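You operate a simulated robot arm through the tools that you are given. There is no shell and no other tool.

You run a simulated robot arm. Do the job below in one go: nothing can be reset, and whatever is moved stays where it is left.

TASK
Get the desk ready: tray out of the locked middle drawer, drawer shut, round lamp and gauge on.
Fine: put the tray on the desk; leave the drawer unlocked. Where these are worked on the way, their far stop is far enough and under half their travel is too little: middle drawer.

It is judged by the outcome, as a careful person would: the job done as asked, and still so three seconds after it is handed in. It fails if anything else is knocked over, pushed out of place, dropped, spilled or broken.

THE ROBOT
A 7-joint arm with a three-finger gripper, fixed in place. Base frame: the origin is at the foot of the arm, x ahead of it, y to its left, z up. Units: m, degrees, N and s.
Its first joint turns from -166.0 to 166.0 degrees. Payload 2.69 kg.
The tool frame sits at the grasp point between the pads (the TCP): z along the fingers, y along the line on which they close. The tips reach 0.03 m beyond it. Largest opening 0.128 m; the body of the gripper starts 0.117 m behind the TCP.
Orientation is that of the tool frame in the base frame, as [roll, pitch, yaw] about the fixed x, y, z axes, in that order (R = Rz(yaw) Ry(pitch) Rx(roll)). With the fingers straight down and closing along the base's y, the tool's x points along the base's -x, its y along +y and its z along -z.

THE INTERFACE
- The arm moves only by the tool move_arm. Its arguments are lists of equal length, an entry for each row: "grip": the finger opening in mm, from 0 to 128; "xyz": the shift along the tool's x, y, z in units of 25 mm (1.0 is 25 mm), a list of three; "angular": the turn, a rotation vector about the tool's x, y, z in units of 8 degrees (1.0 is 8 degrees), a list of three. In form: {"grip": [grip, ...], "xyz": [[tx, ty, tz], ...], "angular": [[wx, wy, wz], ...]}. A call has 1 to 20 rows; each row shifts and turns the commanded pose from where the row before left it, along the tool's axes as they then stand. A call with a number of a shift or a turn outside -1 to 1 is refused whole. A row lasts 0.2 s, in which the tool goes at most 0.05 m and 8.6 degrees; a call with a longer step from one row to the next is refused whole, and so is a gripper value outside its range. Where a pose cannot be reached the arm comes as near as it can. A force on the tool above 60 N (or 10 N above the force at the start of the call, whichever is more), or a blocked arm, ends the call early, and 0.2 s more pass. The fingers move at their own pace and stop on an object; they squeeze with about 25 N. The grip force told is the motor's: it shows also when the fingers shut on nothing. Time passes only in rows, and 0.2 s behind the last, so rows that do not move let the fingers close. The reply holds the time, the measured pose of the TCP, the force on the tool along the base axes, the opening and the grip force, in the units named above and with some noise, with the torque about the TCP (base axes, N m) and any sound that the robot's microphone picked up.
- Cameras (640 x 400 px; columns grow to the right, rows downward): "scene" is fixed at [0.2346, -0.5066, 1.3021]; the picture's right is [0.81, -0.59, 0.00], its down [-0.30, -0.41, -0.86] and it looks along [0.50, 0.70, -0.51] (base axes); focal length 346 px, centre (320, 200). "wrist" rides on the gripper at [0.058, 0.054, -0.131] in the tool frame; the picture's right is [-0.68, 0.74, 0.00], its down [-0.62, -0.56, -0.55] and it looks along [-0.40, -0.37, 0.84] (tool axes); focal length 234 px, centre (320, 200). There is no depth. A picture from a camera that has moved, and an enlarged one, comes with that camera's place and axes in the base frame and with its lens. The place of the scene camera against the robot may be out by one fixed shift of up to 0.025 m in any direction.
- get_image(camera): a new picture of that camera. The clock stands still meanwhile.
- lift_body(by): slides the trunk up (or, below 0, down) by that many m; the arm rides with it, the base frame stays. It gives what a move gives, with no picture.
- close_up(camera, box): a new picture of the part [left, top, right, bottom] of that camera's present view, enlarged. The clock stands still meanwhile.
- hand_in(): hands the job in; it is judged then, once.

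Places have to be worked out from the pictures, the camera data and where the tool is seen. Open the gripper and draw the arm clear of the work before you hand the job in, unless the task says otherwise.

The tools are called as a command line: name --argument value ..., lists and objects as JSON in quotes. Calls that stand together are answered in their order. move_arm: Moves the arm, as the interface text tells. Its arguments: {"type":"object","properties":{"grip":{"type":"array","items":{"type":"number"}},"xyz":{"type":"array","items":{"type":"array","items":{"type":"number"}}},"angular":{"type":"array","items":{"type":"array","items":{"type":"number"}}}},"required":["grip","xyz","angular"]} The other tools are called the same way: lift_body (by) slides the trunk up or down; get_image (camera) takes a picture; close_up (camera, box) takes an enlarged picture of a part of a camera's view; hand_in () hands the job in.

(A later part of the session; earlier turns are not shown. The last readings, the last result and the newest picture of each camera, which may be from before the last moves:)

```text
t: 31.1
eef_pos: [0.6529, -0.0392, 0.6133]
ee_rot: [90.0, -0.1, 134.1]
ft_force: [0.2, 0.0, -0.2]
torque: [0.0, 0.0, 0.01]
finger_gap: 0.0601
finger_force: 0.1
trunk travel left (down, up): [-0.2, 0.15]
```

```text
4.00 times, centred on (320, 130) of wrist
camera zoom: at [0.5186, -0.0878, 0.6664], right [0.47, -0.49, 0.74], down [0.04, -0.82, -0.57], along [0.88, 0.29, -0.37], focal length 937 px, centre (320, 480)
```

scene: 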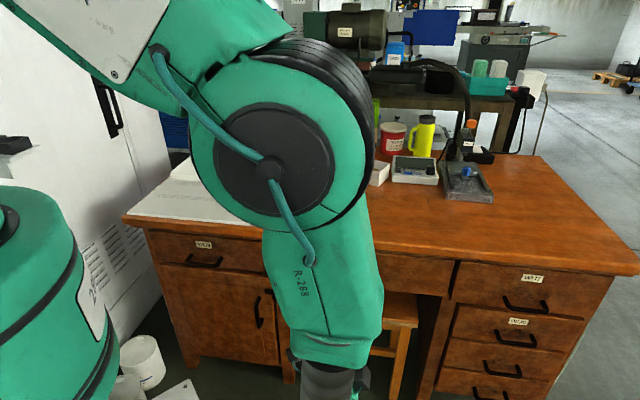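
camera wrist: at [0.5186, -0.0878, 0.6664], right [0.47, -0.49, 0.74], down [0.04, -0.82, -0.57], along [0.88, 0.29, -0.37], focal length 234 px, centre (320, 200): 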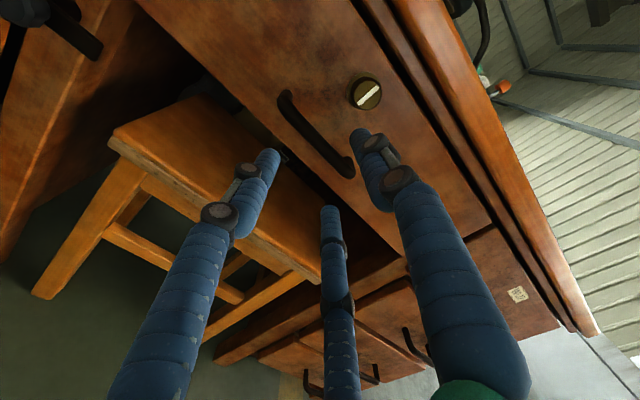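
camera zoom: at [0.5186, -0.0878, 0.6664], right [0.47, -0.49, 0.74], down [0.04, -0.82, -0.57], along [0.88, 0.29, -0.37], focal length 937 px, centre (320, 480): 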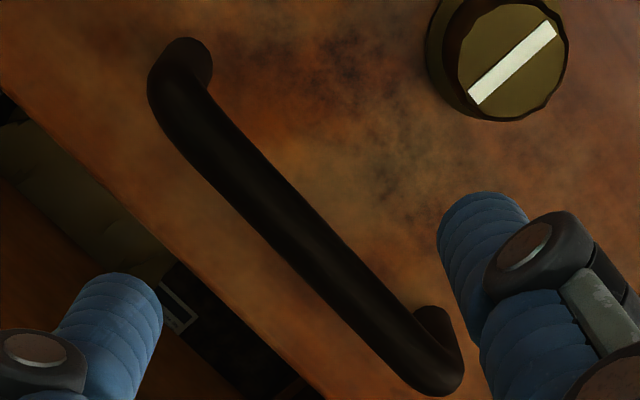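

The handle bar is centred on the tool axis in height. I advance onto it with a 44 mm opening (clear of the knob above) and grip.

move_arm --grip '[44, 44, 44, 44, 44]' --xyz '[[0.16, 0, 0], [0, 0, 0.8], [0, 0, 0.8], [0, 0, 0.8], [0, 0, 0.6]]' --angular '[[0, 0, 0], [0, 0, 0], [0, 0, 0], [0, 0, 0], [0, 0, 0]]'

get_image --camera "wrist"

```text
t: 32.3
eef_pos: [0.7048, 0.0176, 0.6148]
ee_rot: [89.8, 0.0, 134.1]
ft_force: [-0.1, 0.0, -0.1]
torque: [-0.01, -0.01, -0.02]
finger_gap: 0.044
finger_force: 0.0
trunk travel left (down, up): [-0.2, 0.15]
```

```text
taken
camera wrist: at [0.5706, -0.0323, 0.6674], right [0.47, -0.49, 0.74], down [0.04, -0.82, -0.57], along [0.88, 0.29, -0.37], focal length 234 px, centre (320, 200)
```

wrist: 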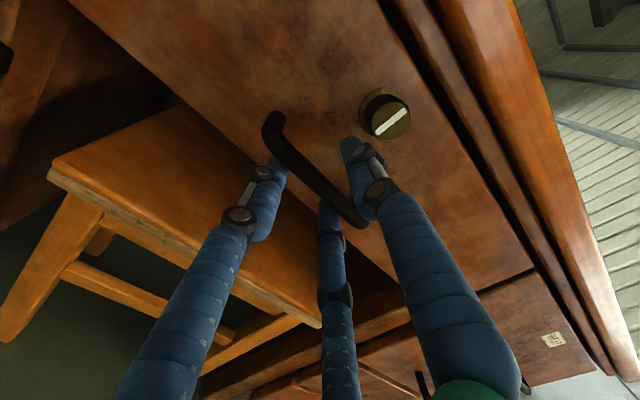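

Bar is ~27 mm ahead of the TCP; 12 mm more, then grip and pull gently.

move_arm --grip '[44, 44, 0, 0, 0]' --xyz '[[0, 0, 0.5], [0, 0, 0], [0, 0, 0], [0, 0, 0], [0, 0, 0]]' --angular '[[0, 0, 0], [0, 0, 0], [0, 0, 0], [0, 0, 0], [0, 0, 0]]'

move_arm --grip '[0, 0, 0, 0]' --xyz '[[0, 0, -0.4], [0, 0, -0.5], [0, 0, -0.5], [0, 0, -0.5]]' --angular '[[0, 0, 0], [0, 0, 0], [0, 0, 0], [0, 0, 0]]'

get_image --camera "wrist"

```text
t: 33.5
eef_pos: [0.7104, 0.0284, 0.6111]
ee_rot: [90.1, -0.3, 134.2]
ft_force: [-15.8, 13.0, -42.4]
torque: [-0.2, -0.42, -0.08]
finger_gap: 0.0203
finger_force: 45.2
trunk travel left (down, up): [-0.2, 0.15]
```

```text
t: 34.1
eef_pos: [0.6944, 0.0121, 0.6108]
ee_rot: [90.4, -0.2, 134.4]
ft_force: [2.7, -6.9, -18.8]
torque: [-0.08, -0.12, -0.3]
finger_gap: 0.02
finger_force: 45.1
trunk travel left (down, up): [-0.2, 0.15]
stopped in row 3: the force on the tool passed its limit at 60 N (the readings are from after the stop); the commanded pose is now the measured one
```

```text
taken
camera wrist: at [0.5599, -0.0374, 0.6645], right [0.48, -0.48, 0.73], down [0.03, -0.82, -0.57], along [0.88, 0.29, -0.38], focal length 234 px, centre (320, 200)
```

wrist: 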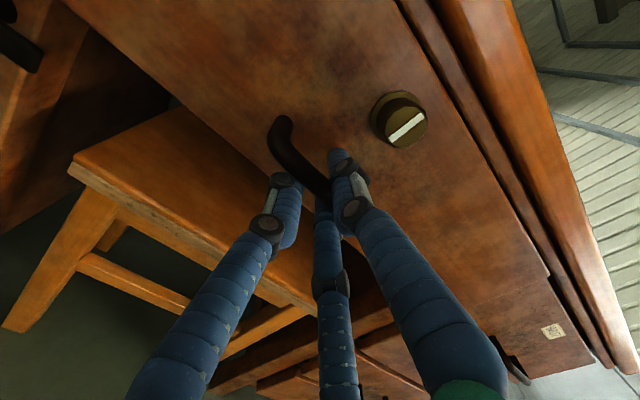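

The tool moved 23 mm back with the handle; the stop was mostly from a vertical bias, now relaxed. I continue pulling slowly.

move_arm --grip '[0, 0, 0, 0, 0, 0]' --xyz '[[0, 0, -0.3], [0, 0, -0.3], [0, 0, -0.3], [0, 0, -0.3], [0, 0, -0.3], [0, 0, -0.3]]' --angular '[[0, 0, 0], [0, 0, 0], [0, 0, 0], [0, 0, 0], [0, 0, 0], [0, 0, 0]]'

get_image --camera "wrist"

get_image --camera "scene"

```text
t: 35.5
eef_pos: [0.6617, -0.0191, 0.6104]
ee_rot: [90.2, -0.2, 134.4]
ft_force: [7.1, -6.7, -28.1]
torque: [-0.12, -0.28, 0.58]
finger_gap: 0.0201
finger_force: 44.7
trunk travel left (down, up): [-0.2, 0.15]
```

```text
taken
camera wrist: at [0.528, -0.0695, 0.6643], right [0.48, -0.48, 0.73], down [0.03, -0.82, -0.57], along [0.88, 0.29, -0.38], focal length 234 px, centre (320, 200)
```

wrist: 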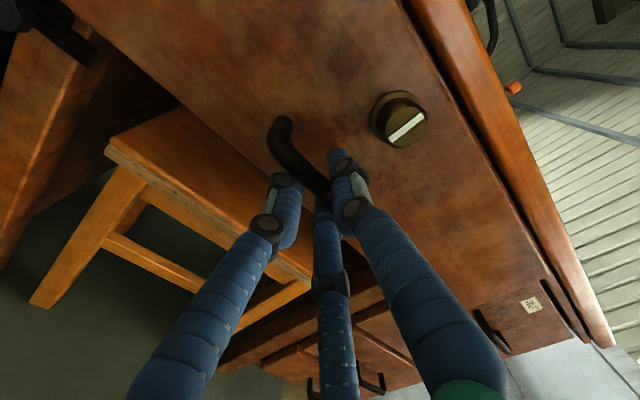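

```text
taken
```

scene: 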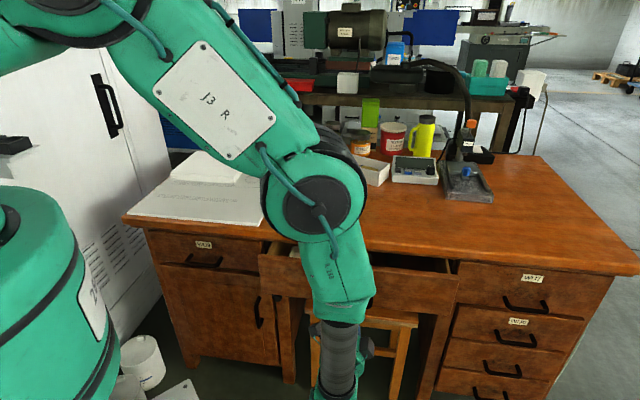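

The drawer is opening. I keep pulling.

move_arm --grip '[0, 0, 0, 0, 0, 0, 0, 0, 0, 0]' --xyz '[[0, 0, -0.4], [0, 0, -0.4], [0, 0, -0.4], [0, 0, -0.4], [0, 0, -0.4], [0, 0, -0.4], [0, 0, -0.4], [0, 0, -0.4], [0, 0, -0.4], [0, 0, -0.4]]' --angular '[[0, 0, 0], [0, 0, 0], [0, 0, 0], [0, 0, 0], [0, 0, 0], [0, 0, 0], [0, 0, 0], [0, 0, 0], [0, 0, 0], [0, 0, 0]]'

get_image --camera "scene"

```text
t: 37.7
eef_pos: [0.5914, -0.0914, 0.61]
ee_rot: [90.3, -0.3, 134.3]
ft_force: [17.4, -20.1, -50.1]
torque: [-0.09, -0.37, 0.13]
finger_gap: 0.02
finger_force: 45.2
trunk travel left (down, up): [-0.2, 0.15]
```

```text
taken
```

scene: 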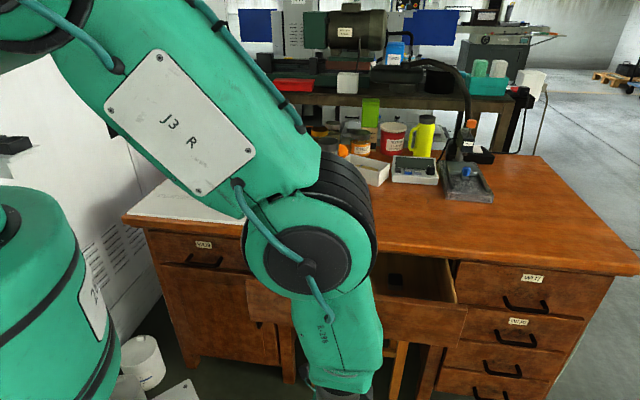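

Drawer is ~0.17 m out; there's a side/vertical bias building, so I correct the path slightly (desk azimuth is nearer 45°) and keep pulling.

move_arm --grip '[0, 0, 0, 0, 0, 0, 0, 0]' --xyz '[[-0.03, -0.04, -0.4], [-0.02, -0.03, -0.4], [-0.02, -0.02, -0.4], [-0.01, -0.01, -0.4], [-0.01, -0.01, -0.4], [-0.01, -0.01, -0.4], [-0.01, -0.01, -0.4], [-0.01, -0.01, -0.4]]' --angular '[[0, 0, 0], [0, 0, 0], [0, 0, 0], [0, 0, 0], [0, 0, 0], [0, 0, 0], [0, 0, 0], [0, 0, 0]]'

get_image --camera "scene"

```text
t: 39.5
eef_pos: [0.5357, -0.148, 0.6114]
ee_rot: [90.1, -0.1, 134.3]
ft_force: [0.4, -4.5, 24.3]
torque: [-0.14, 0.04, 0.57]
finger_gap: 0.0201
finger_force: 45.0
trunk travel left (down, up): [-0.2, 0.15]
```

```text
taken
```

scene: 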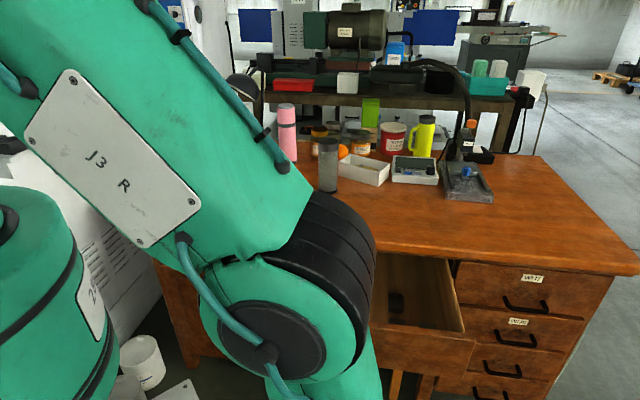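

move_arm --grip '[0, 0, 0, 0, 0, 0, 0]' --xyz '[[-0.01, 0.03, -0.4], [-0.01, 0, -0.4], [-0.01, 0, -0.4], [-0.01, 0, -0.4], [-0.01, 0, -0.4], [-0.01, 0, -0.4], [-0.01, 0, -0.4]]' --angular '[[0, 0, 0], [0, 0, 0], [0, 0, 0], [0, 0, 0], [0, 0, 0], [0, 0, 0], [0, 0, 0]]'

get_image --camera "scene"

get_image --camera "wrist"

```text
t: 41.1
eef_pos: [0.4851, -0.1969, 0.6099]
ee_rot: [90.1, -0.2, 134.4]
ft_force: [25.8, 26.2, 28.1]
torque: [0.02, -0.13, 0.08]
finger_gap: 0.0217
finger_force: 45.3
trunk travel left (down, up): [-0.2, 0.15]
```

```text
taken
```

scene: 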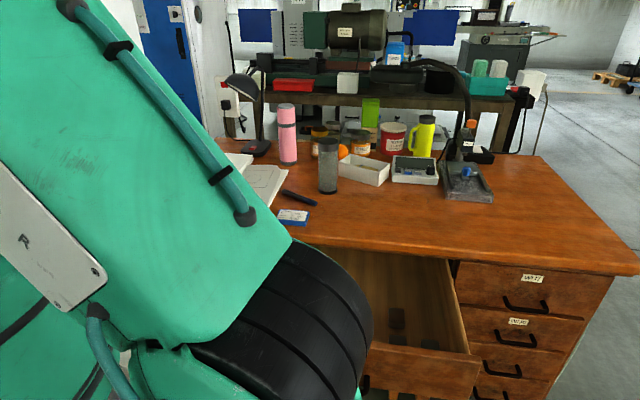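

```text
taken
camera wrist: at [0.3508, -0.2458, 0.6638], right [0.48, -0.48, 0.73], down [0.04, -0.82, -0.57], along [0.88, 0.3, -0.37], focal length 234 px, centre (320, 200)
```

wrist: 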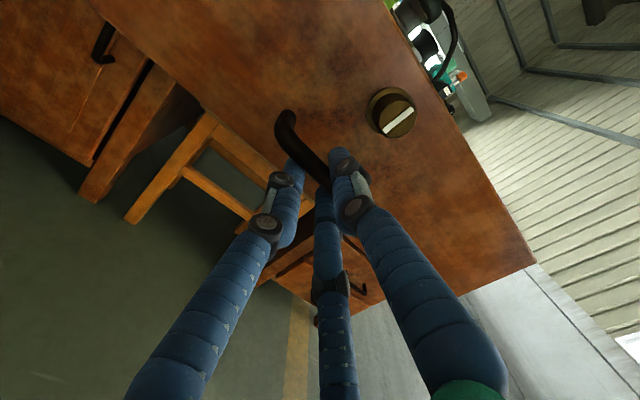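

Resistance of ~37 N along the pull: the drawer is at its far stop (~0.32 m out). I open the fingers and back away from the handle.

move_arm --grip '[50, 50, 50, 50, 50]' --xyz '[[0, 0, 0], [0, 0, 0], [0, 0, -0.6], [0, 0, -0.6], [0, 0, -0.6]]' --angular '[[0, 0, 0], [0, 0, 0], [0, 0, 0], [0, 0, 0], [0, 0, 0]]'

get_image --camera "wrist"

```text
t: 42.3
eef_pos: [0.4539, -0.2284, 0.6088]
ee_rot: [90.0, -0.2, 134.3]
ft_force: [-0.3, 0.4, 0.7]
torque: [0.03, -0.02, -0.02]
finger_gap: 0.05
finger_force: 0.1
trunk travel left (down, up): [-0.2, 0.15]
```

```text
taken
camera wrist: at [0.3194, -0.2782, 0.6633], right [0.48, -0.48, 0.73], down [0.04, -0.82, -0.57], along [0.88, 0.3, -0.37], focal length 234 px, centre (320, 200)
```

wrist: 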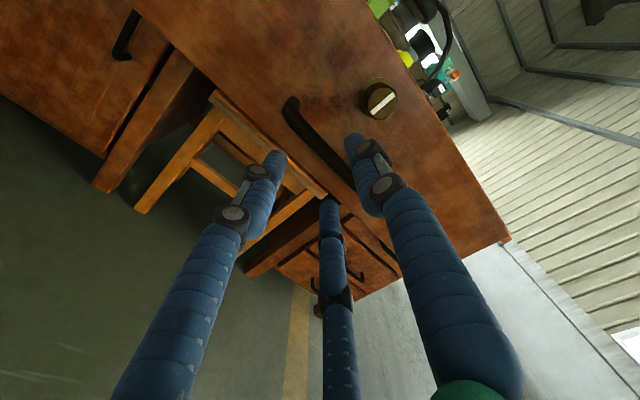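

Clear of the bar. I raise the hand straight up to look into the drawer.

move_arm --grip '[50, 50, 50, 50, 50, 50, 50, 50, 50, 50, 50, 50, 50, 50, 50]' --xyz '[[0, 0, -0.4], [0, 1, 0], [0, 1, 0], [0, 1, 0], [0, 1, 0], [0, 1, 0], [0, 1, 0], [0, 1, 0], [0, 1, 0], [0, 1, 0], [0, 1, 0], [0, 1, 0], [0, 1, 0], [0, 1, 0], [0, 1, 0]]' --angular '[[0, 0, 0], [0, 0, 0], [0, 0, 0], [0, 0, 0], [0, 0, 0], [0, 0, 0], [0, 0, 0], [0, 0, 0], [0, 0, 0], [0, 0, 0], [0, 0, 0], [0, 0, 0], [0, 0, 0], [0, 0, 0], [0, 0, 0]]'

get_image --camera "wrist"

get_image --camera "scene"

```text
t: 45.5
eef_pos: [0.4481, -0.2361, 0.9588]
ee_rot: [90.2, -0.2, 134.2]
ft_force: [0.8, -0.3, -0.5]
torque: [0.04, -0.02, 0.01]
finger_gap: 0.0502
finger_force: 0.0
trunk travel left (down, up): [-0.2, 0.15]
```

```text
taken
camera wrist: at [0.3136, -0.2853, 1.0134], right [0.48, -0.48, 0.73], down [0.04, -0.82, -0.57], along [0.88, 0.3, -0.37], focal length 234 px, centre (320, 200)
```

wrist: 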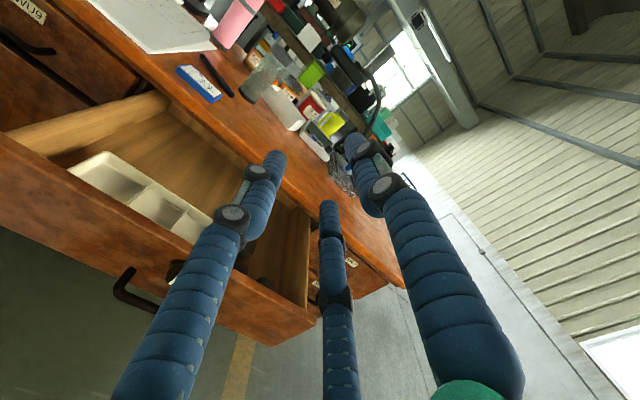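

```text
taken
```

scene: 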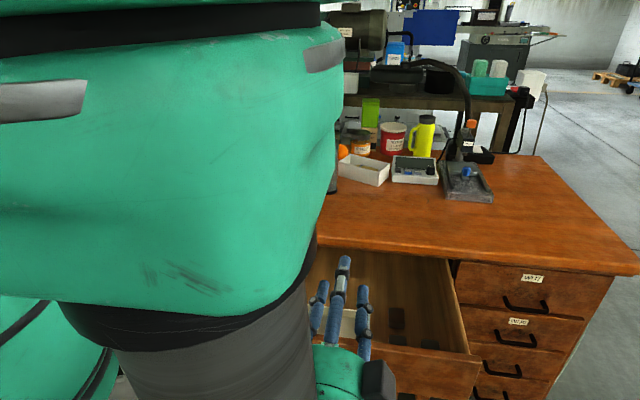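

A white compartment tray lies at the drawer's front-left. I pitch the tool to point down above the drawer, raising slightly.

move_arm --grip '[50, 50, 50, 50, 50, 50, 50, 50, 50, 50, 50, 50]' --xyz '[[0, 0.5, 0.3], [0, 0.5, 0.3], [0, 0.4, 0.3], [0, 0.3, 0.3], [0, 0.2, 0.3], [0, 0.2, 0.3], [0, 0.2, 0.2], [0, 0.2, 0], [0, 0.2, 0], [0, 0.2, 0], [0, 0.2, 0], [0, 0.2, 0]]' --angular '[[0.9375, 0, 0], [0.9375, 0, 0], [0.9375, 0, 0], [0.9375, 0, 0], [0.9375, 0, 0], [0.9375, 0, 0], [0.9375, 0, 0], [0.9375, 0, 0], [0.9375, 0, 0], [0.9375, 0, 0], [0.9375, 0, 0], [0.9375, 0, 0]]'

get_image --camera "wrist"

get_image --camera "scene"

```text
t: 48.1
eef_pos: [0.5081, -0.1772, 1.0051]
ee_rot: [-179.9, -0.2, 134.4]
ft_force: [1.1, 0.1, -0.7]
torque: [0.07, -0.01, 0.03]
finger_gap: 0.05
finger_force: 0.0
trunk travel left (down, up): [-0.2, 0.15]
```

```text
taken
camera wrist: at [0.5064, -0.0974, 1.1353], right [1.0, 0.03, 0.0], down [0.03, -0.84, 0.55], along [0.01, -0.55, -0.84], focal length 234 px, centre (320, 200)
```

wrist: 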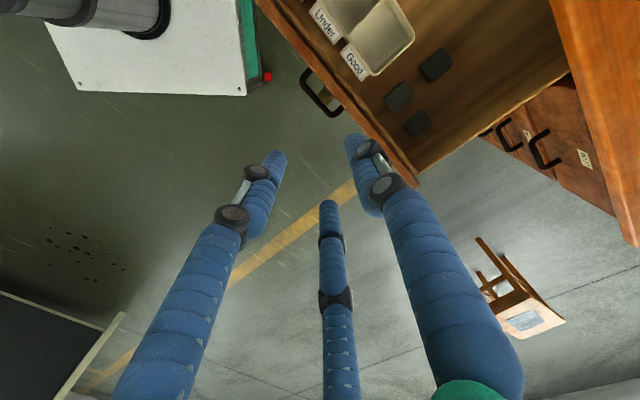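

```text
taken
```

scene: 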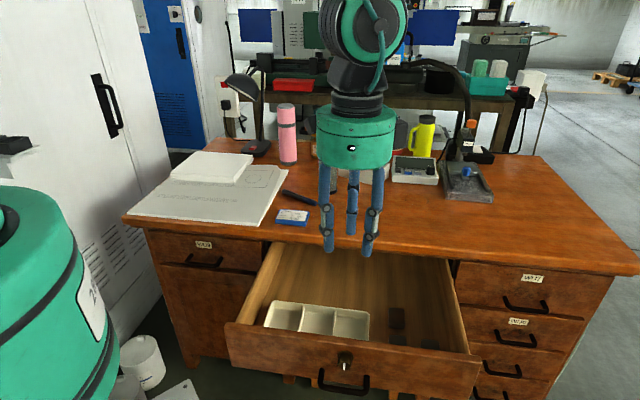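

close_up --camera "scene" --box '[220, 270, 412, 390]'

close_up --camera "wrist" --box '[256, 0, 448, 120]'

```text
3.33 times, centred on (316, 330) of scene
camera zoom: at [0.2346, -0.5066, 1.3021], right [0.81, -0.59, 0.0], down [-0.3, -0.41, -0.86], along [0.5, 0.7, -0.51], focal length 1153 px, centre (333, -233)
```

zoom: 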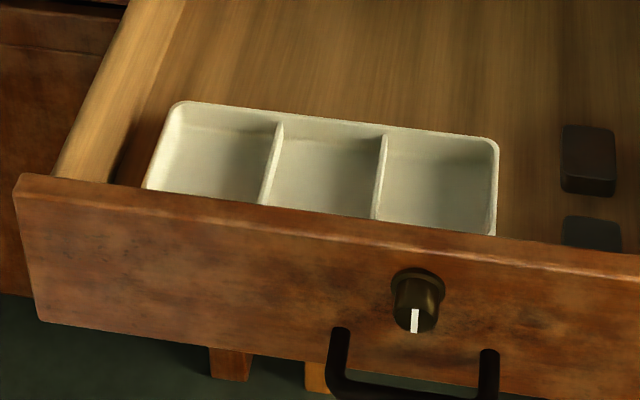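

```text
3.33 times, centred on (352, 60) of wrist
camera zoom: at [0.5064, -0.0974, 1.1353], right [1.0, 0.03, 0.0], down [0.03, -0.84, 0.55], along [0.01, -0.55, -0.84], focal length 781 px, centre (213, 667)
```

zoom: 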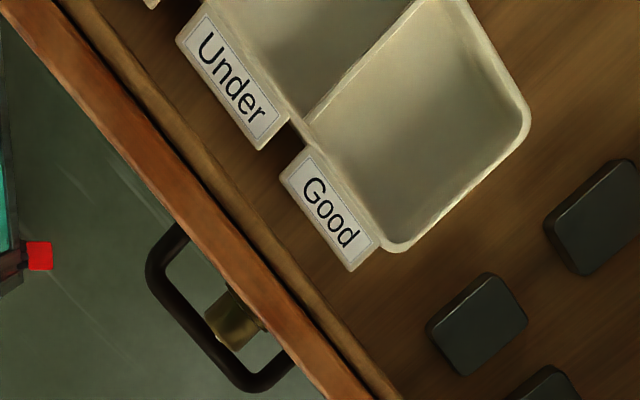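

Tray: three compartments, ≈0.24 m wide by 0.09 m deep, centre about D≈0.375, w≈0.405. I'll grip both dividers from the outer compartments (centred grip), so I roll −90.8° and move above the tray's middle.

move_arm --grip '[128, 128, 128, 128, 128, 128, 128, 128, 128, 128, 128, 128, 128, 128, 128, 128, 128, 128]' --xyz '[[0, 0, 0], [0, 0, 0], [0, 0, 0], [0, 0, 0], [0, 0, 0], [0, 0, 0], [0, 0, 0], [0, 0, 0], [0, 0, 0], [0, 0, 0], [0, 0, 0], [0, 0, 0], [-0.94, 0.53, 0.8], [-0.94, 0.53, 0.8], [-0.94, 0.53, 0.8], [-0.94, 0.53, 0.8], [-0.94, 0.53, 0.8], [-0.94, 0.53, 0.8]]' --angular '[[0, 0, -0.946], [0, 0, -0.946], [0, 0, -0.946], [0, 0, -0.946], [0, 0, -0.946], [0, 0, -0.946], [0, 0, -0.946], [0, 0, -0.946], [0, 0, -0.946], [0, 0, -0.946], [0, 0, -0.946], [0, 0, -0.946], [0, 0, 0], [0, 0, 0], [0, 0, 0], [0, 0, 0], [0, 0, 0], [0, 0, 0]]'

get_image --camera "wrist"

get_image --camera "scene"

```text
t: 51.9
eef_pos: [0.5525, -0.0212, 0.8861]
ee_rot: [179.9, -0.1, -134.7]
ft_force: [0.6, -1.0, 0.5]
torque: [0.0, 0.0, 0.0]
finger_gap: 0.1277
finger_force: 0.0
trunk travel left (down, up): [-0.2, 0.15]
```

```text
taken
camera wrist: at [0.4734, -0.0243, 1.0163], right [-0.05, 1.0, 0.0], down [0.84, 0.04, 0.55], along [0.55, 0.03, -0.84], focal length 234 px, centre (320, 200)
```

wrist: 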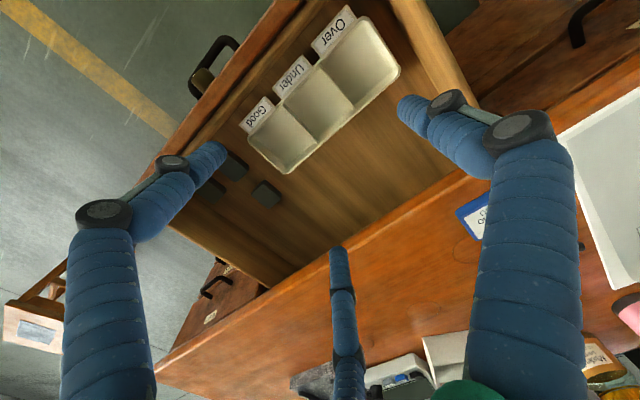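

```text
taken
```

scene: 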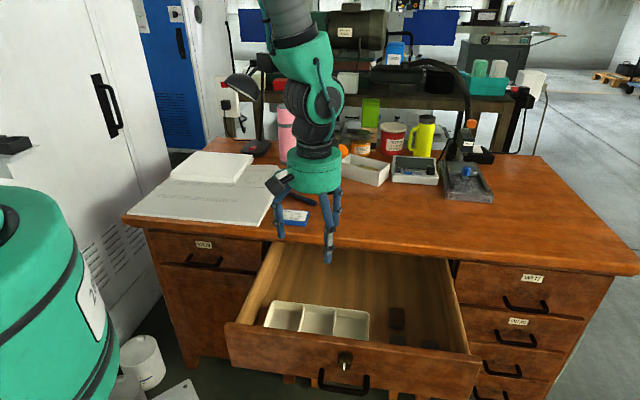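

close_up --camera "wrist" --box '[220, 0, 420, 185]'

```text
2.16 times, centred on (320, 92) of wrist
camera zoom: at [0.4734, -0.0243, 1.0163], right [-0.05, 1.0, 0.0], down [0.84, 0.04, 0.55], along [0.55, 0.03, -0.84], focal length 506 px, centre (320, 432)
```

zoom: 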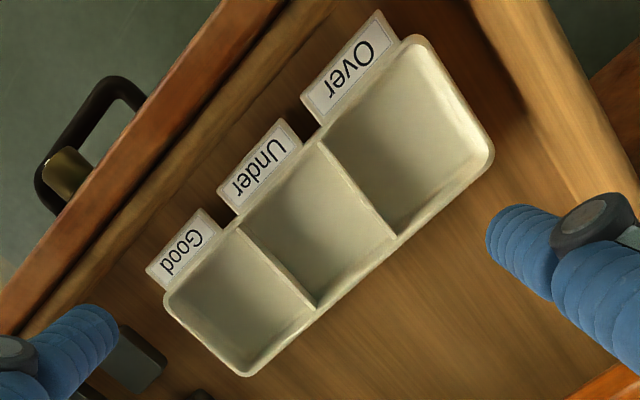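

Tray rim is at z≈0.63, corners well measured. To be safe with walls I'll pinch the Under/Good divider, at about (0.579, −0.053). I move over it with a 44 mm opening and descend to just above the rim.

move_arm --grip '[44, 44, 44, 44, 44, 44, 44, 44, 44, 44]' --xyz '[[0.06, -0.82, 0.5], [0.06, -0.82, 0.5], [0, 0, 0.9], [0, 0, 0.9], [0, 0, 0.9], [0, 0, 0.9], [0, 0, 0.9], [0, 0, 0.9], [0, 0, 0.9], [0, 0, 0.6]]' --angular '[[0, 0, 0], [0, 0, 0], [0, 0, 0], [0, 0, 0], [0, 0, 0], [0, 0, 0], [0, 0, 0], [0, 0, 0], [0, 0, 0], [0, 0, 0]]'

get_image --camera "wrist"

close_up --camera "wrist" --box '[240, 90, 400, 210]'

```text
t: 54.1
eef_pos: [0.5775, -0.0526, 0.6871]
ee_rot: [179.8, -0.1, -134.8]
ft_force: [0.4, -0.2, 0.0]
torque: [0.01, 0.02, -0.01]
finger_gap: 0.0441
finger_force: 0.0
trunk travel left (down, up): [-0.2, 0.15]
```

```text
taken
camera wrist: at [0.4985, -0.0561, 0.8173], right [-0.05, 1.0, 0.0], down [0.84, 0.04, 0.55], along [0.54, 0.03, -0.84], focal length 234 px, centre (320, 200)
```

wrist: 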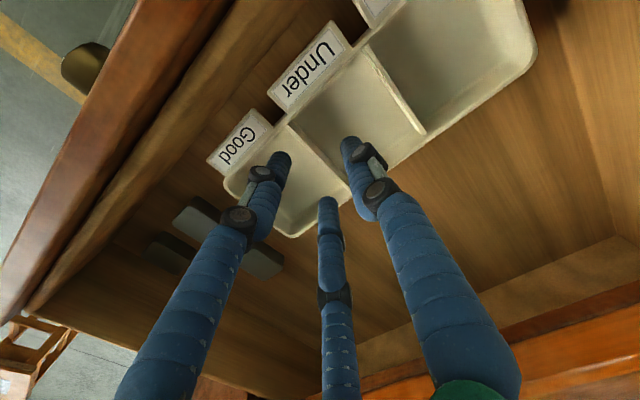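

```text
3.33 times, centred on (320, 150) of wrist
camera zoom: at [0.4985, -0.0561, 0.8173], right [-0.05, 1.0, 0.0], down [0.84, 0.04, 0.55], along [0.54, 0.03, -0.84], focal length 781 px, centre (320, 367)
```

zoom: 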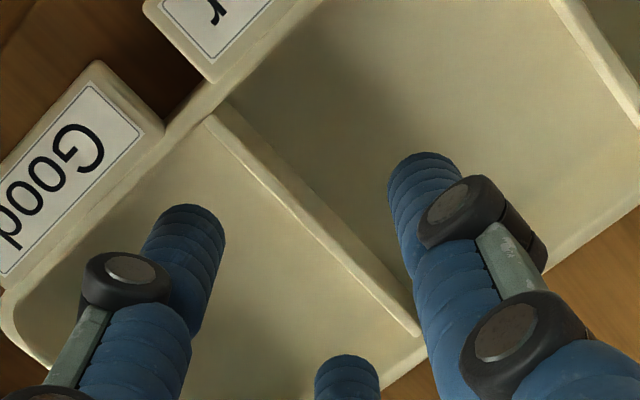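

Nearly centred on the divider; TCP is ~3 mm too far toward "Under". I correct, lower ~45 mm and pinch.

move_arm --grip '[44, 44, 44, 44, 44]' --xyz '[[0, -0.12, 0], [0, 0, 0.5], [0, 0, 0.5], [0, 0, 0.4], [0, 0, 0.4]]' --angular '[[0, 0, 0], [0, 0, 0], [0, 0, 0], [0, 0, 0], [0, 0, 0]]'

close_up --camera "wrist" --box '[240, 90, 400, 210]'

```text
t: 55.3
eef_pos: [0.5791, -0.0557, 0.6426]
ee_rot: [179.8, -0.1, -134.8]
ft_force: [0.5, 1.0, -0.5]
torque: [-0.03, 0.01, -0.01]
finger_gap: 0.0439
finger_force: 0.0
trunk travel left (down, up): [-0.2, 0.15]
```

```text
3.33 times, centred on (320, 150) of wrist
camera zoom: at [0.5004, -0.058, 0.7725], right [-0.05, 1.0, 0.0], down [0.84, 0.04, 0.55], along [0.55, 0.03, -0.84], focal length 781 px, centre (320, 367)
```

zoom: 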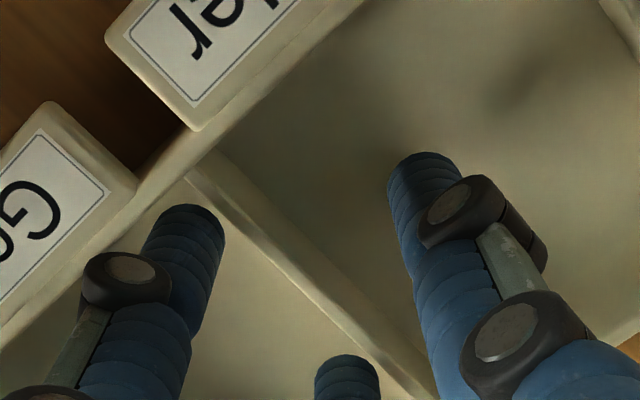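

Centred, tips below the rim without contact. I close on the divider and then lift slightly.

move_arm --grip '[0, 0, 0]' --xyz '[[0, 0, 0], [0, 0, 0], [0, 0, 0]]' --angular '[[0, 0, 0], [0, 0, 0], [0, 0, 0]]'

move_arm --grip '[0, 0, 0]' --xyz '[[0, 0, -0.3], [0, 0, -0.4], [0, 0, -0.4]]' --angular '[[0, 0, 0], [0, 0, 0], [0, 0, 0]]'

get_image --camera "wrist"

get_image --camera "scene"

```text
t: 56.1
eef_pos: [0.5794, -0.0548, 0.6419]
ee_rot: [179.7, -0.1, -134.8]
ft_force: [0.5, 0.5, 0.0]
torque: [0.06, -0.01, -0.08]
finger_gap: 0.01
finger_force: 25.4
trunk travel left (down, up): [-0.2, 0.15]
```

```text
t: 56.9
eef_pos: [0.5797, -0.0541, 0.6685]
ee_rot: [179.8, -0.1, -134.9]
ft_force: [0.2, 0.2, -2.8]
torque: [-0.06, -0.07, 0.01]
finger_gap: 0.0098
finger_force: 24.7
trunk travel left (down, up): [-0.2, 0.15]
```

```text
taken
camera wrist: at [0.5002, -0.0576, 0.8002], right [-0.05, 1.0, 0.0], down [0.84, 0.04, 0.54], along [0.54, 0.03, -0.84], focal length 234 px, centre (320, 200)
```

wrist: 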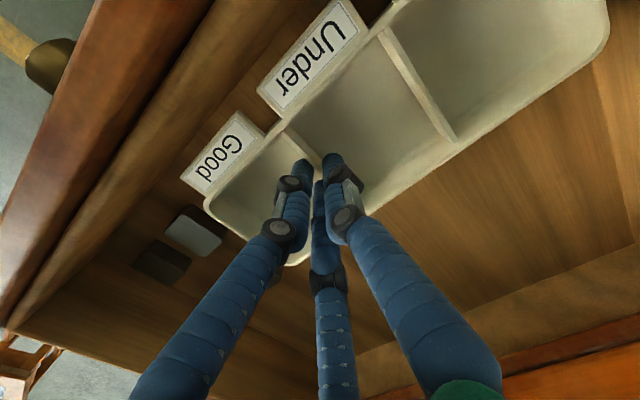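

```text
taken
```

scene: 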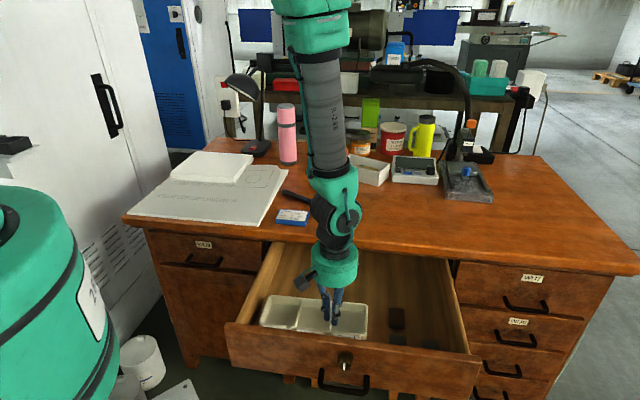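

The tray is held (≈2.8 N). I lift it straight up clear of the desk height.

move_arm --grip '[0, 0, 0, 0, 0, 0, 0, 0, 0, 0, 0, 0]' --xyz '[[0, 0, -0.5], [0, 0, -0.8], [0, 0, -0.8], [0, 0, -0.8], [0, 0, -0.8], [0, 0, -0.8], [0, 0, -0.8], [0, 0, -0.8], [0, 0, -0.8], [0, 0, -0.8], [0, 0, -0.8], [0, 0, -0.5]]' --angular '[[0, 0, 0], [0, 0, 0], [0, 0, 0], [0, 0, 0], [0, 0, 0], [0, 0, 0], [0, 0, 0], [0, 0, 0], [0, 0, 0], [0, 0, 0], [0, 0, 0], [0, 0, 0]]'

get_image --camera "wrist"

get_image --camera "scene"

```text
t: 59.5
eef_pos: [0.5801, -0.0551, 0.895]
ee_rot: [179.8, 0.0, -134.8]
ft_force: [-0.3, -0.2, -2.5]
torque: [-0.06, -0.09, 0.02]
finger_gap: 0.0097
finger_force: 25.3
trunk travel left (down, up): [-0.2, 0.15]
```

```text
taken
camera wrist: at [0.5011, -0.0576, 1.0259], right [-0.05, 1.0, 0.0], down [0.84, 0.04, 0.55], along [0.54, 0.03, -0.84], focal length 234 px, centre (320, 200)
```

wrist: 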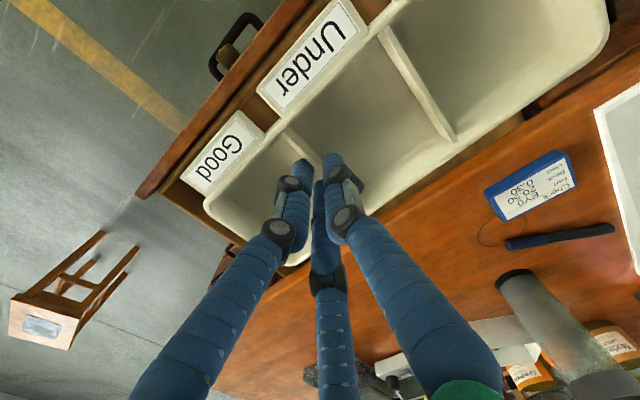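

```text
taken
```

scene: 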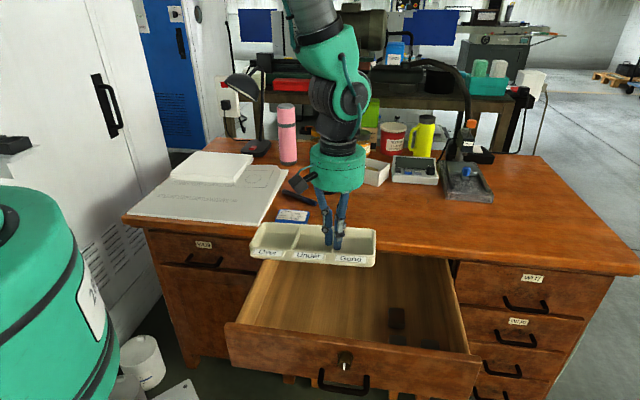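

Held level. I carry the tray over the desk's free front area (target TCP ≈ D 0.64, w 0.56, i.e. (0.849, 0.057)), clear of the card, pen and jar.

move_arm --grip '[0, 0, 0, 0, 0, 0, 0, 0, 0, 0, 0, 0]' --xyz '[[-0.896, -0.369, 0], [-0.896, -0.369, 0], [-0.896, -0.369, 0], [-0.896, -0.369, 0], [-0.896, -0.369, 0], [-0.896, -0.369, 0], [-0.896, -0.369, 0], [-0.896, -0.369, 0], [-0.896, -0.369, 0], [-0.896, -0.369, 0], [-0.896, -0.369, 0], [-0.896, -0.369, 0]]' --angular '[[0, 0, 0], [0, 0, 0], [0, 0, 0], [0, 0, 0], [0, 0, 0], [0, 0, 0], [0, 0, 0], [0, 0, 0], [0, 0, 0], [0, 0, 0], [0, 0, 0], [0, 0, 0]]'

get_image --camera "wrist"

get_image --camera "scene"

```text
t: 62.1
eef_pos: [0.848, 0.0596, 0.8923]
ee_rot: [179.8, -0.3, -134.8]
ft_force: [-0.7, -0.2, -1.8]
torque: [-0.06, -0.11, 0.03]
finger_gap: 0.0096
finger_force: 24.8
trunk travel left (down, up): [-0.2, 0.15]
```

```text
taken
camera wrist: at [0.7691, 0.0556, 1.0242], right [-0.05, 1.0, 0.0], down [0.84, 0.04, 0.54], along [0.54, 0.03, -0.84], focal length 234 px, centre (320, 200)
```

wrist: 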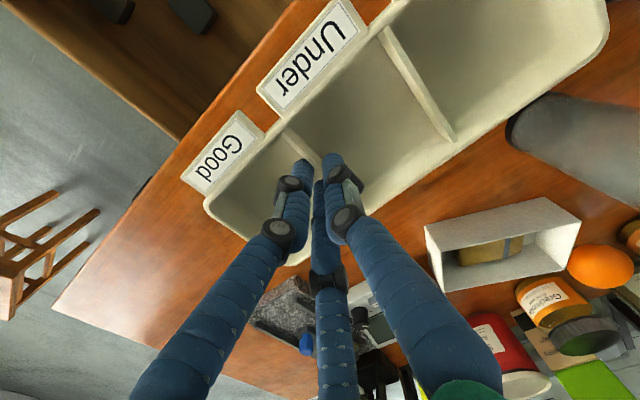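

```text
taken
```

scene: 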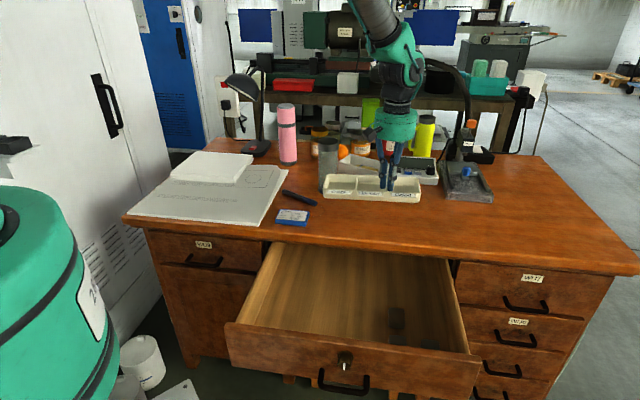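

Clearance to the jar is ~6 cm. I lower the tray, slowly near the surface.

move_arm --grip '[0, 0, 0, 0, 0]' --xyz '[[0, 0, 0.6], [0, 0, 0.6], [0, 0, 0.6], [0, 0, 0.3], [0, 0, 0.3]]' --angular '[[0, 0, 0], [0, 0, 0], [0, 0, 0], [0, 0, 0], [0, 0, 0]]'

get_image --camera "scene"

close_up --camera "scene" --box '[300, 140, 460, 240]'

```text
t: 63.3
eef_pos: [0.8475, 0.0576, 0.8336]
ee_rot: [179.8, 0.0, -134.9]
ft_force: [0.3, 0.3, -3.2]
torque: [-0.07, -0.12, -0.02]
finger_gap: 0.0098
finger_force: 25.1
trunk travel left (down, up): [-0.2, 0.15]
```

```text
taken
```

scene: 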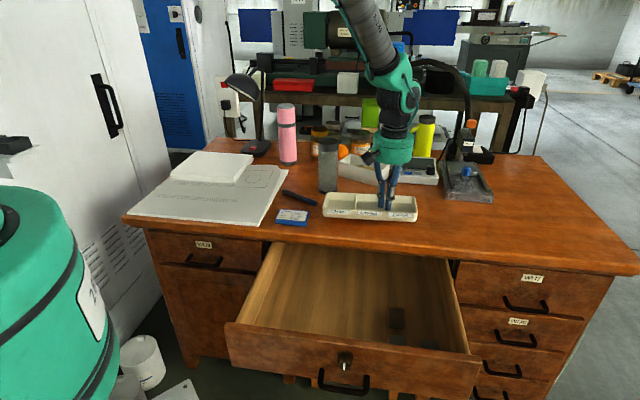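

```text
4.00 times, centred on (380, 190) of scene
camera zoom: at [0.2346, -0.5066, 1.3021], right [0.81, -0.59, 0.0], down [-0.3, -0.41, -0.86], along [0.5, 0.7, -0.51], focal length 1384 px, centre (80, 240)
```

zoom: 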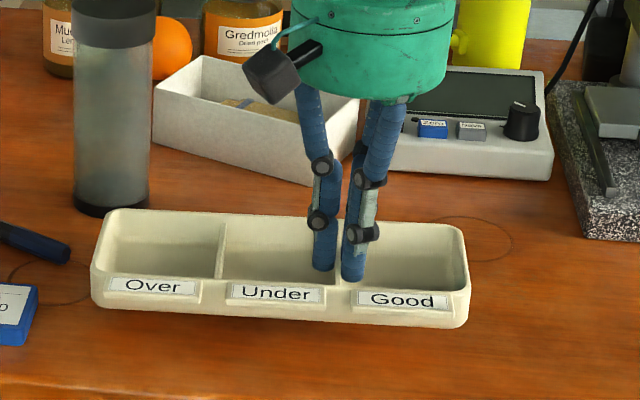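

Tray is just above the desk surface. I lower in small steps until it touches.

move_arm --grip '[0, 0, 0, 0]' --xyz '[[0, 0, 0.15], [0, 0, 0.15], [0, 0, 0.15], [0, 0, 0.15]]' --angular '[[0, 0, 0], [0, 0, 0], [0, 0, 0], [0, 0, 0]]'

close_up --camera "scene" --box '[300, 140, 460, 240]'

```text
t: 64.3
eef_pos: [0.8485, 0.0582, 0.8184]
ee_rot: [179.8, -0.2, -134.7]
ft_force: [-0.6, -0.4, -2.4]
torque: [-0.07, -0.14, -0.03]
finger_gap: 0.0095
finger_force: 25.3
trunk travel left (down, up): [-0.2, 0.15]
```

```text
4.00 times, centred on (380, 190) of scene
camera zoom: at [0.2346, -0.5066, 1.3021], right [0.81, -0.59, 0.0], down [-0.3, -0.41, -0.86], along [0.5, 0.7, -0.51], focal length 1384 px, centre (80, 240)
```

zoom: 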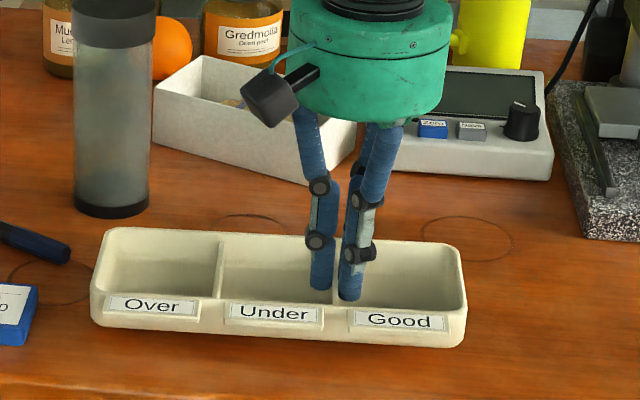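

move_arm --grip '[0, 0, 0]' --xyz '[[0, 0, 0.12], [0, 0, 0.12], [0, 0, 0.12]]' --angular '[[0, 0, 0], [0, 0, 0], [0, 0, 0]]'

```text
t: 65.1
eef_pos: [0.8487, 0.058, 0.8095]
ee_rot: [179.7, -0.1, -134.9]
ft_force: [0.2, 0.6, -1.7]
torque: [-0.08, -0.04, -0.01]
finger_gap: 0.01
finger_force: 25.3
trunk travel left (down, up): [-0.2, 0.15]
```

The load is still on the tool (−1.7 N); a few more millimetres.

move_arm --grip '[0, 0]' --xyz '[[0, 0, 0.12], [0, 0, 0.1]]' --angular '[[0, 0, 0], [0, 0, 0]]'

close_up --camera "scene" --box '[300, 140, 460, 240]'

```text
t: 65.7
eef_pos: [0.8492, 0.0586, 0.805]
ee_rot: [179.9, -0.1, -134.9]
ft_force: [-3.1, -1.2, 7.3]
torque: [-0.32, 0.41, 0.0]
finger_gap: 0.0098
finger_force: 24.9
trunk travel left (down, up): [-0.2, 0.15]
```

```text
4.00 times, centred on (380, 190) of scene
camera zoom: at [0.2346, -0.5066, 1.3021], right [0.81, -0.59, 0.0], down [-0.3, -0.41, -0.86], along [0.5, 0.7, -0.51], focal length 1384 px, centre (80, 240)
```

zoom: 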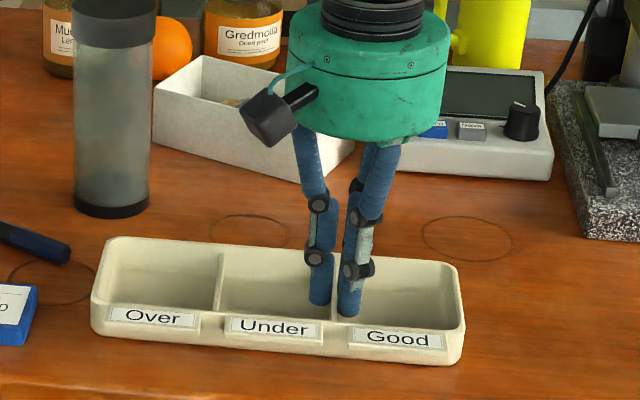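

Contact: +7 N. The tray stands on the desk; I open and lift clear.

move_arm --grip '[20, 44, 44, 44, 44, 44, 44, 44]' --xyz '[[0, 0, 0], [0, 0, 0], [0, 0, 0], [0, 0, -0.5], [0, 0, -0.8], [0, 0, -0.8], [0, 0, -0.8], [0, 0, -0.8]]' --angular '[[0, 0, 0], [0, 0, 0], [0, 0, 0], [0, 0, 0], [0, 0, 0], [0, 0, 0], [0, 0, 0], [0, 0, 0]]'

get_image --camera "scene"

get_image --camera "wrist"

```text
t: 67.5
eef_pos: [0.8489, 0.0569, 0.8971]
ee_rot: [179.8, 0.0, -134.8]
ft_force: [0.0, -1.0, -0.1]
torque: [0.01, -0.02, 0.07]
finger_gap: 0.0438
finger_force: 0.0
trunk travel left (down, up): [-0.2, 0.15]
```

```text
taken
```

scene: 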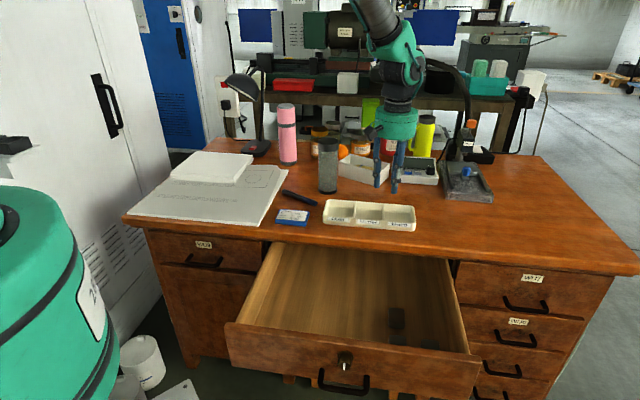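

```text
taken
camera wrist: at [0.7697, 0.0545, 1.0272], right [-0.05, 1.0, 0.0], down [0.84, 0.04, 0.55], along [0.54, 0.03, -0.84], focal length 234 px, centre (320, 200)
```

wrist: 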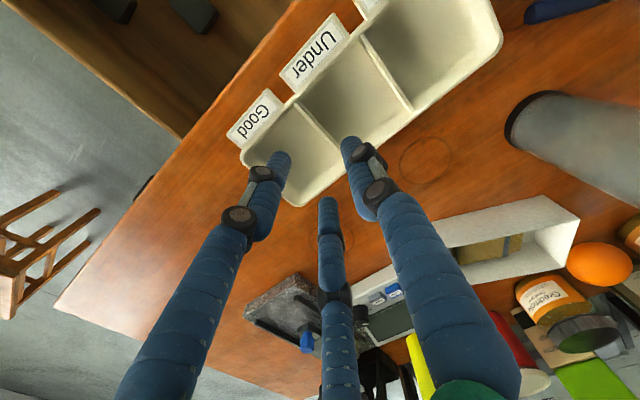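

The tray stands where intended. Now to close the drawer: I go back over the drawer front, retracing the earlier orientations.

move_arm --grip '[44, 44, 44, 44, 44, 0, 0, 0, 0, 0, 0, 0, 0, 0, 0, 0, 0, 0]' --xyz '[[0, 0, -1], [0.5, 0, -1], [1, 0.07, -1], [1, 0.07, -1], [1, 0.07, 0], [1, 0.07, 0], [1, 0.07, 0], [1, 0.07, 0], [1, 0.07, 0], [1, 0.07, 0], [1, 0.07, 0], [1, 0.07, 0], [1, 0.07, 0], [1, 0.07, 0], [1, 0.07, 0], [1, 0.07, 0], [1, 0.07, 0], [1, 0.07, 0]]' --angular '[[0, 0, 0], [0, 0, 0], [0, 0, 0], [0, 0, 0], [0, 0, 0], [0, 0, 0], [0, 0, 0], [0, 0, 0], [0, 0, 0], [0, 0, 0], [0, 0, 0], [0, 0, 0], [0, 0, 0], [0, 0, 0], [0, 0, 0], [0, 0, 0], [0, 0, 0], [0, 0, 0]]'

move_arm --grip '[0, 0, 0, 0, 0, 0, 0, 0, 0, 0, 0, 0]' --xyz '[[0, 0, 0], [0, 0, 0], [0, 0, 0], [0, 0, 0], [0, 0, 0], [0, 0, 0], [0, 0, 0], [0, 0, 0], [0, 0, 0], [0, 0, 0], [0, 0, 0], [0, 0, 0]]' --angular '[[0, 0, 0.9375], [0, 0, 0.9375], [0, 0, 0.9375], [0, 0, 0.9375], [0, 0, 0.9375], [0, 0, 0.9375], [0, 0, 0.9375], [0, 0, 0.9375], [0, 0, 0.9375], [0, 0, 0.9375], [0, 0, 0.9375], [0, 0, 0.9375]]'

move_arm --grip '[0, 0, 0, 0, 0, 0, 0, 0, 0, 0, 0, 0]' --xyz '[[0, -0.2, 0], [0, -0.2, 0], [0, -0.2, 0], [0, -0.2, 0], [0, -0.2, 0], [0, 0, 0], [0, 0, 0], [0, 0, 0], [0, 0, 0], [0, 0, 0], [0, 0, 0], [0, 0, 0]]' --angular '[[-0.9375, 0, 0], [-0.9375, 0, 0], [-0.9375, 0, 0], [-0.9375, 0, 0], [-0.9375, 0, 0], [-0.9375, 0, 0], [-0.9375, 0, 0], [-0.9375, 0, 0], [-0.9375, 0, 0], [-0.9375, 0, 0], [-0.9375, 0, 0], [-0.9375, 0, 0]]'

get_image --camera "wrist"

get_image --camera "scene"

```text
t: 71.3
eef_pos: [0.5371, -0.2131, 0.9978]
ee_rot: [179.9, -0.1, -134.8]
ft_force: [0.8, 0.9, -0.6]
torque: [-0.02, 0.05, -0.01]
finger_gap: 0.0024
finger_force: 25.2
trunk travel left (down, up): [-0.2, 0.15]
```

```text
t: 73.9
eef_pos: [0.5375, -0.215, 0.9977]
ee_rot: [-179.9, -0.2, 135.0]
ft_force: [-0.3, 0.9, -0.7]
torque: [-0.01, -0.01, 0.01]
finger_gap: 0.0021
finger_force: 25.0
trunk travel left (down, up): [-0.2, 0.15]
```

```text
t: 76.5
eef_pos: [0.5203, -0.232, 0.9917]
ee_rot: [90.0, 0.0, 135.2]
ft_force: [0.2, 1.0, 0.4]
torque: [-0.02, 0.02, 0.01]
finger_gap: 0.0022
finger_force: 24.9
trunk travel left (down, up): [-0.2, 0.15]
```

```text
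taken
camera wrist: at [0.3863, -0.2825, 1.0448], right [0.48, -0.48, 0.74], down [0.05, -0.82, -0.57], along [0.88, 0.31, -0.37], focal length 234 px, centre (320, 200)
```

wrist: 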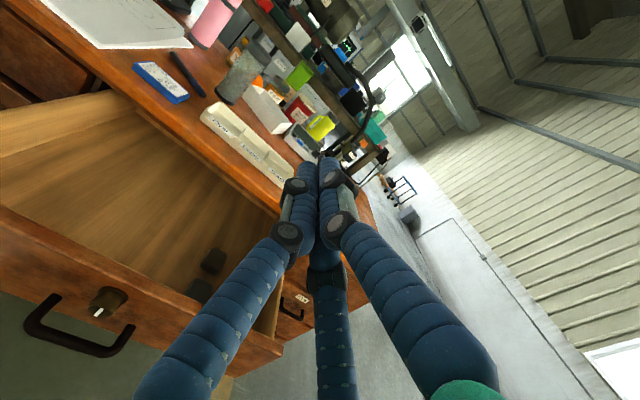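

```text
taken
```

scene: 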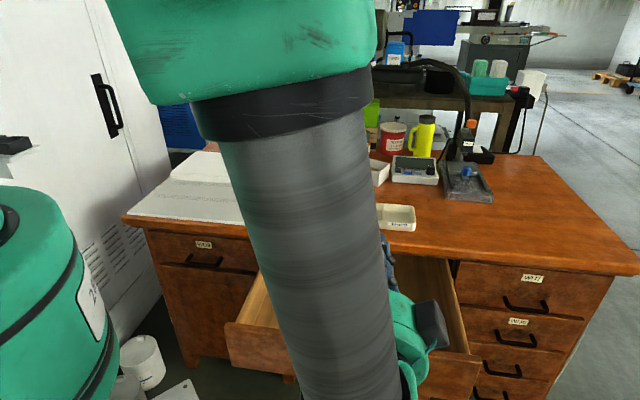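

I back off 45 mm, then descend to z≈0.655 in front of the drawer face, right of the lock knob.

move_arm --grip '[0, 0, 0, 0, 0, 0, 0, 0, 0, 0, 0, 0, 0, 0, 0, 0]' --xyz '[[0, 0, -0.9], [0, 0, -0.9], [0, -1, 0], [0, -1, 0], [0, -1, 0], [0, -1, 0], [0, -1, 0], [0, -1, 0], [0, -1, 0], [0, -1, 0], [0, -1, 0], [0, -1, 0], [0, -1, 0], [0, -1, 0], [0, -1, 0], [0, -0.5, 0]]' --angular '[[0, 0, 0], [0, 0, 0], [0, 0, 0], [0, 0, 0], [0, 0, 0], [0, 0, 0], [0, 0, 0], [0, 0, 0], [0, 0, 0], [0, 0, 0], [0, 0, 0], [0, 0, 0], [0, 0, 0], [0, 0, 0], [0, 0, 0], [0, 0, 0]]'

get_image --camera "wrist"

```text
t: 79.9
eef_pos: [0.4872, -0.2637, 0.6526]
ee_rot: [90.2, -0.1, 135.2]
ft_force: [-0.9, 0.0, -0.3]
torque: [-0.02, -0.01, 0.03]
finger_gap: 0.0022
finger_force: 24.9
trunk travel left (down, up): [-0.2, 0.15]
```

```text
taken
camera wrist: at [0.3544, -0.3147, 0.7065], right [0.48, -0.48, 0.73], down [0.05, -0.82, -0.57], along [0.87, 0.31, -0.37], focal length 234 px, centre (320, 200)
```

wrist: 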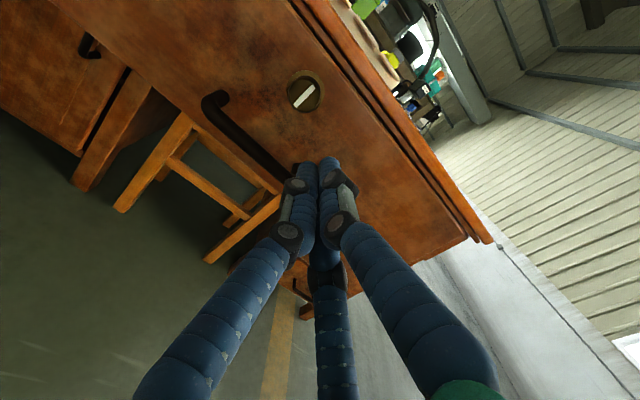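

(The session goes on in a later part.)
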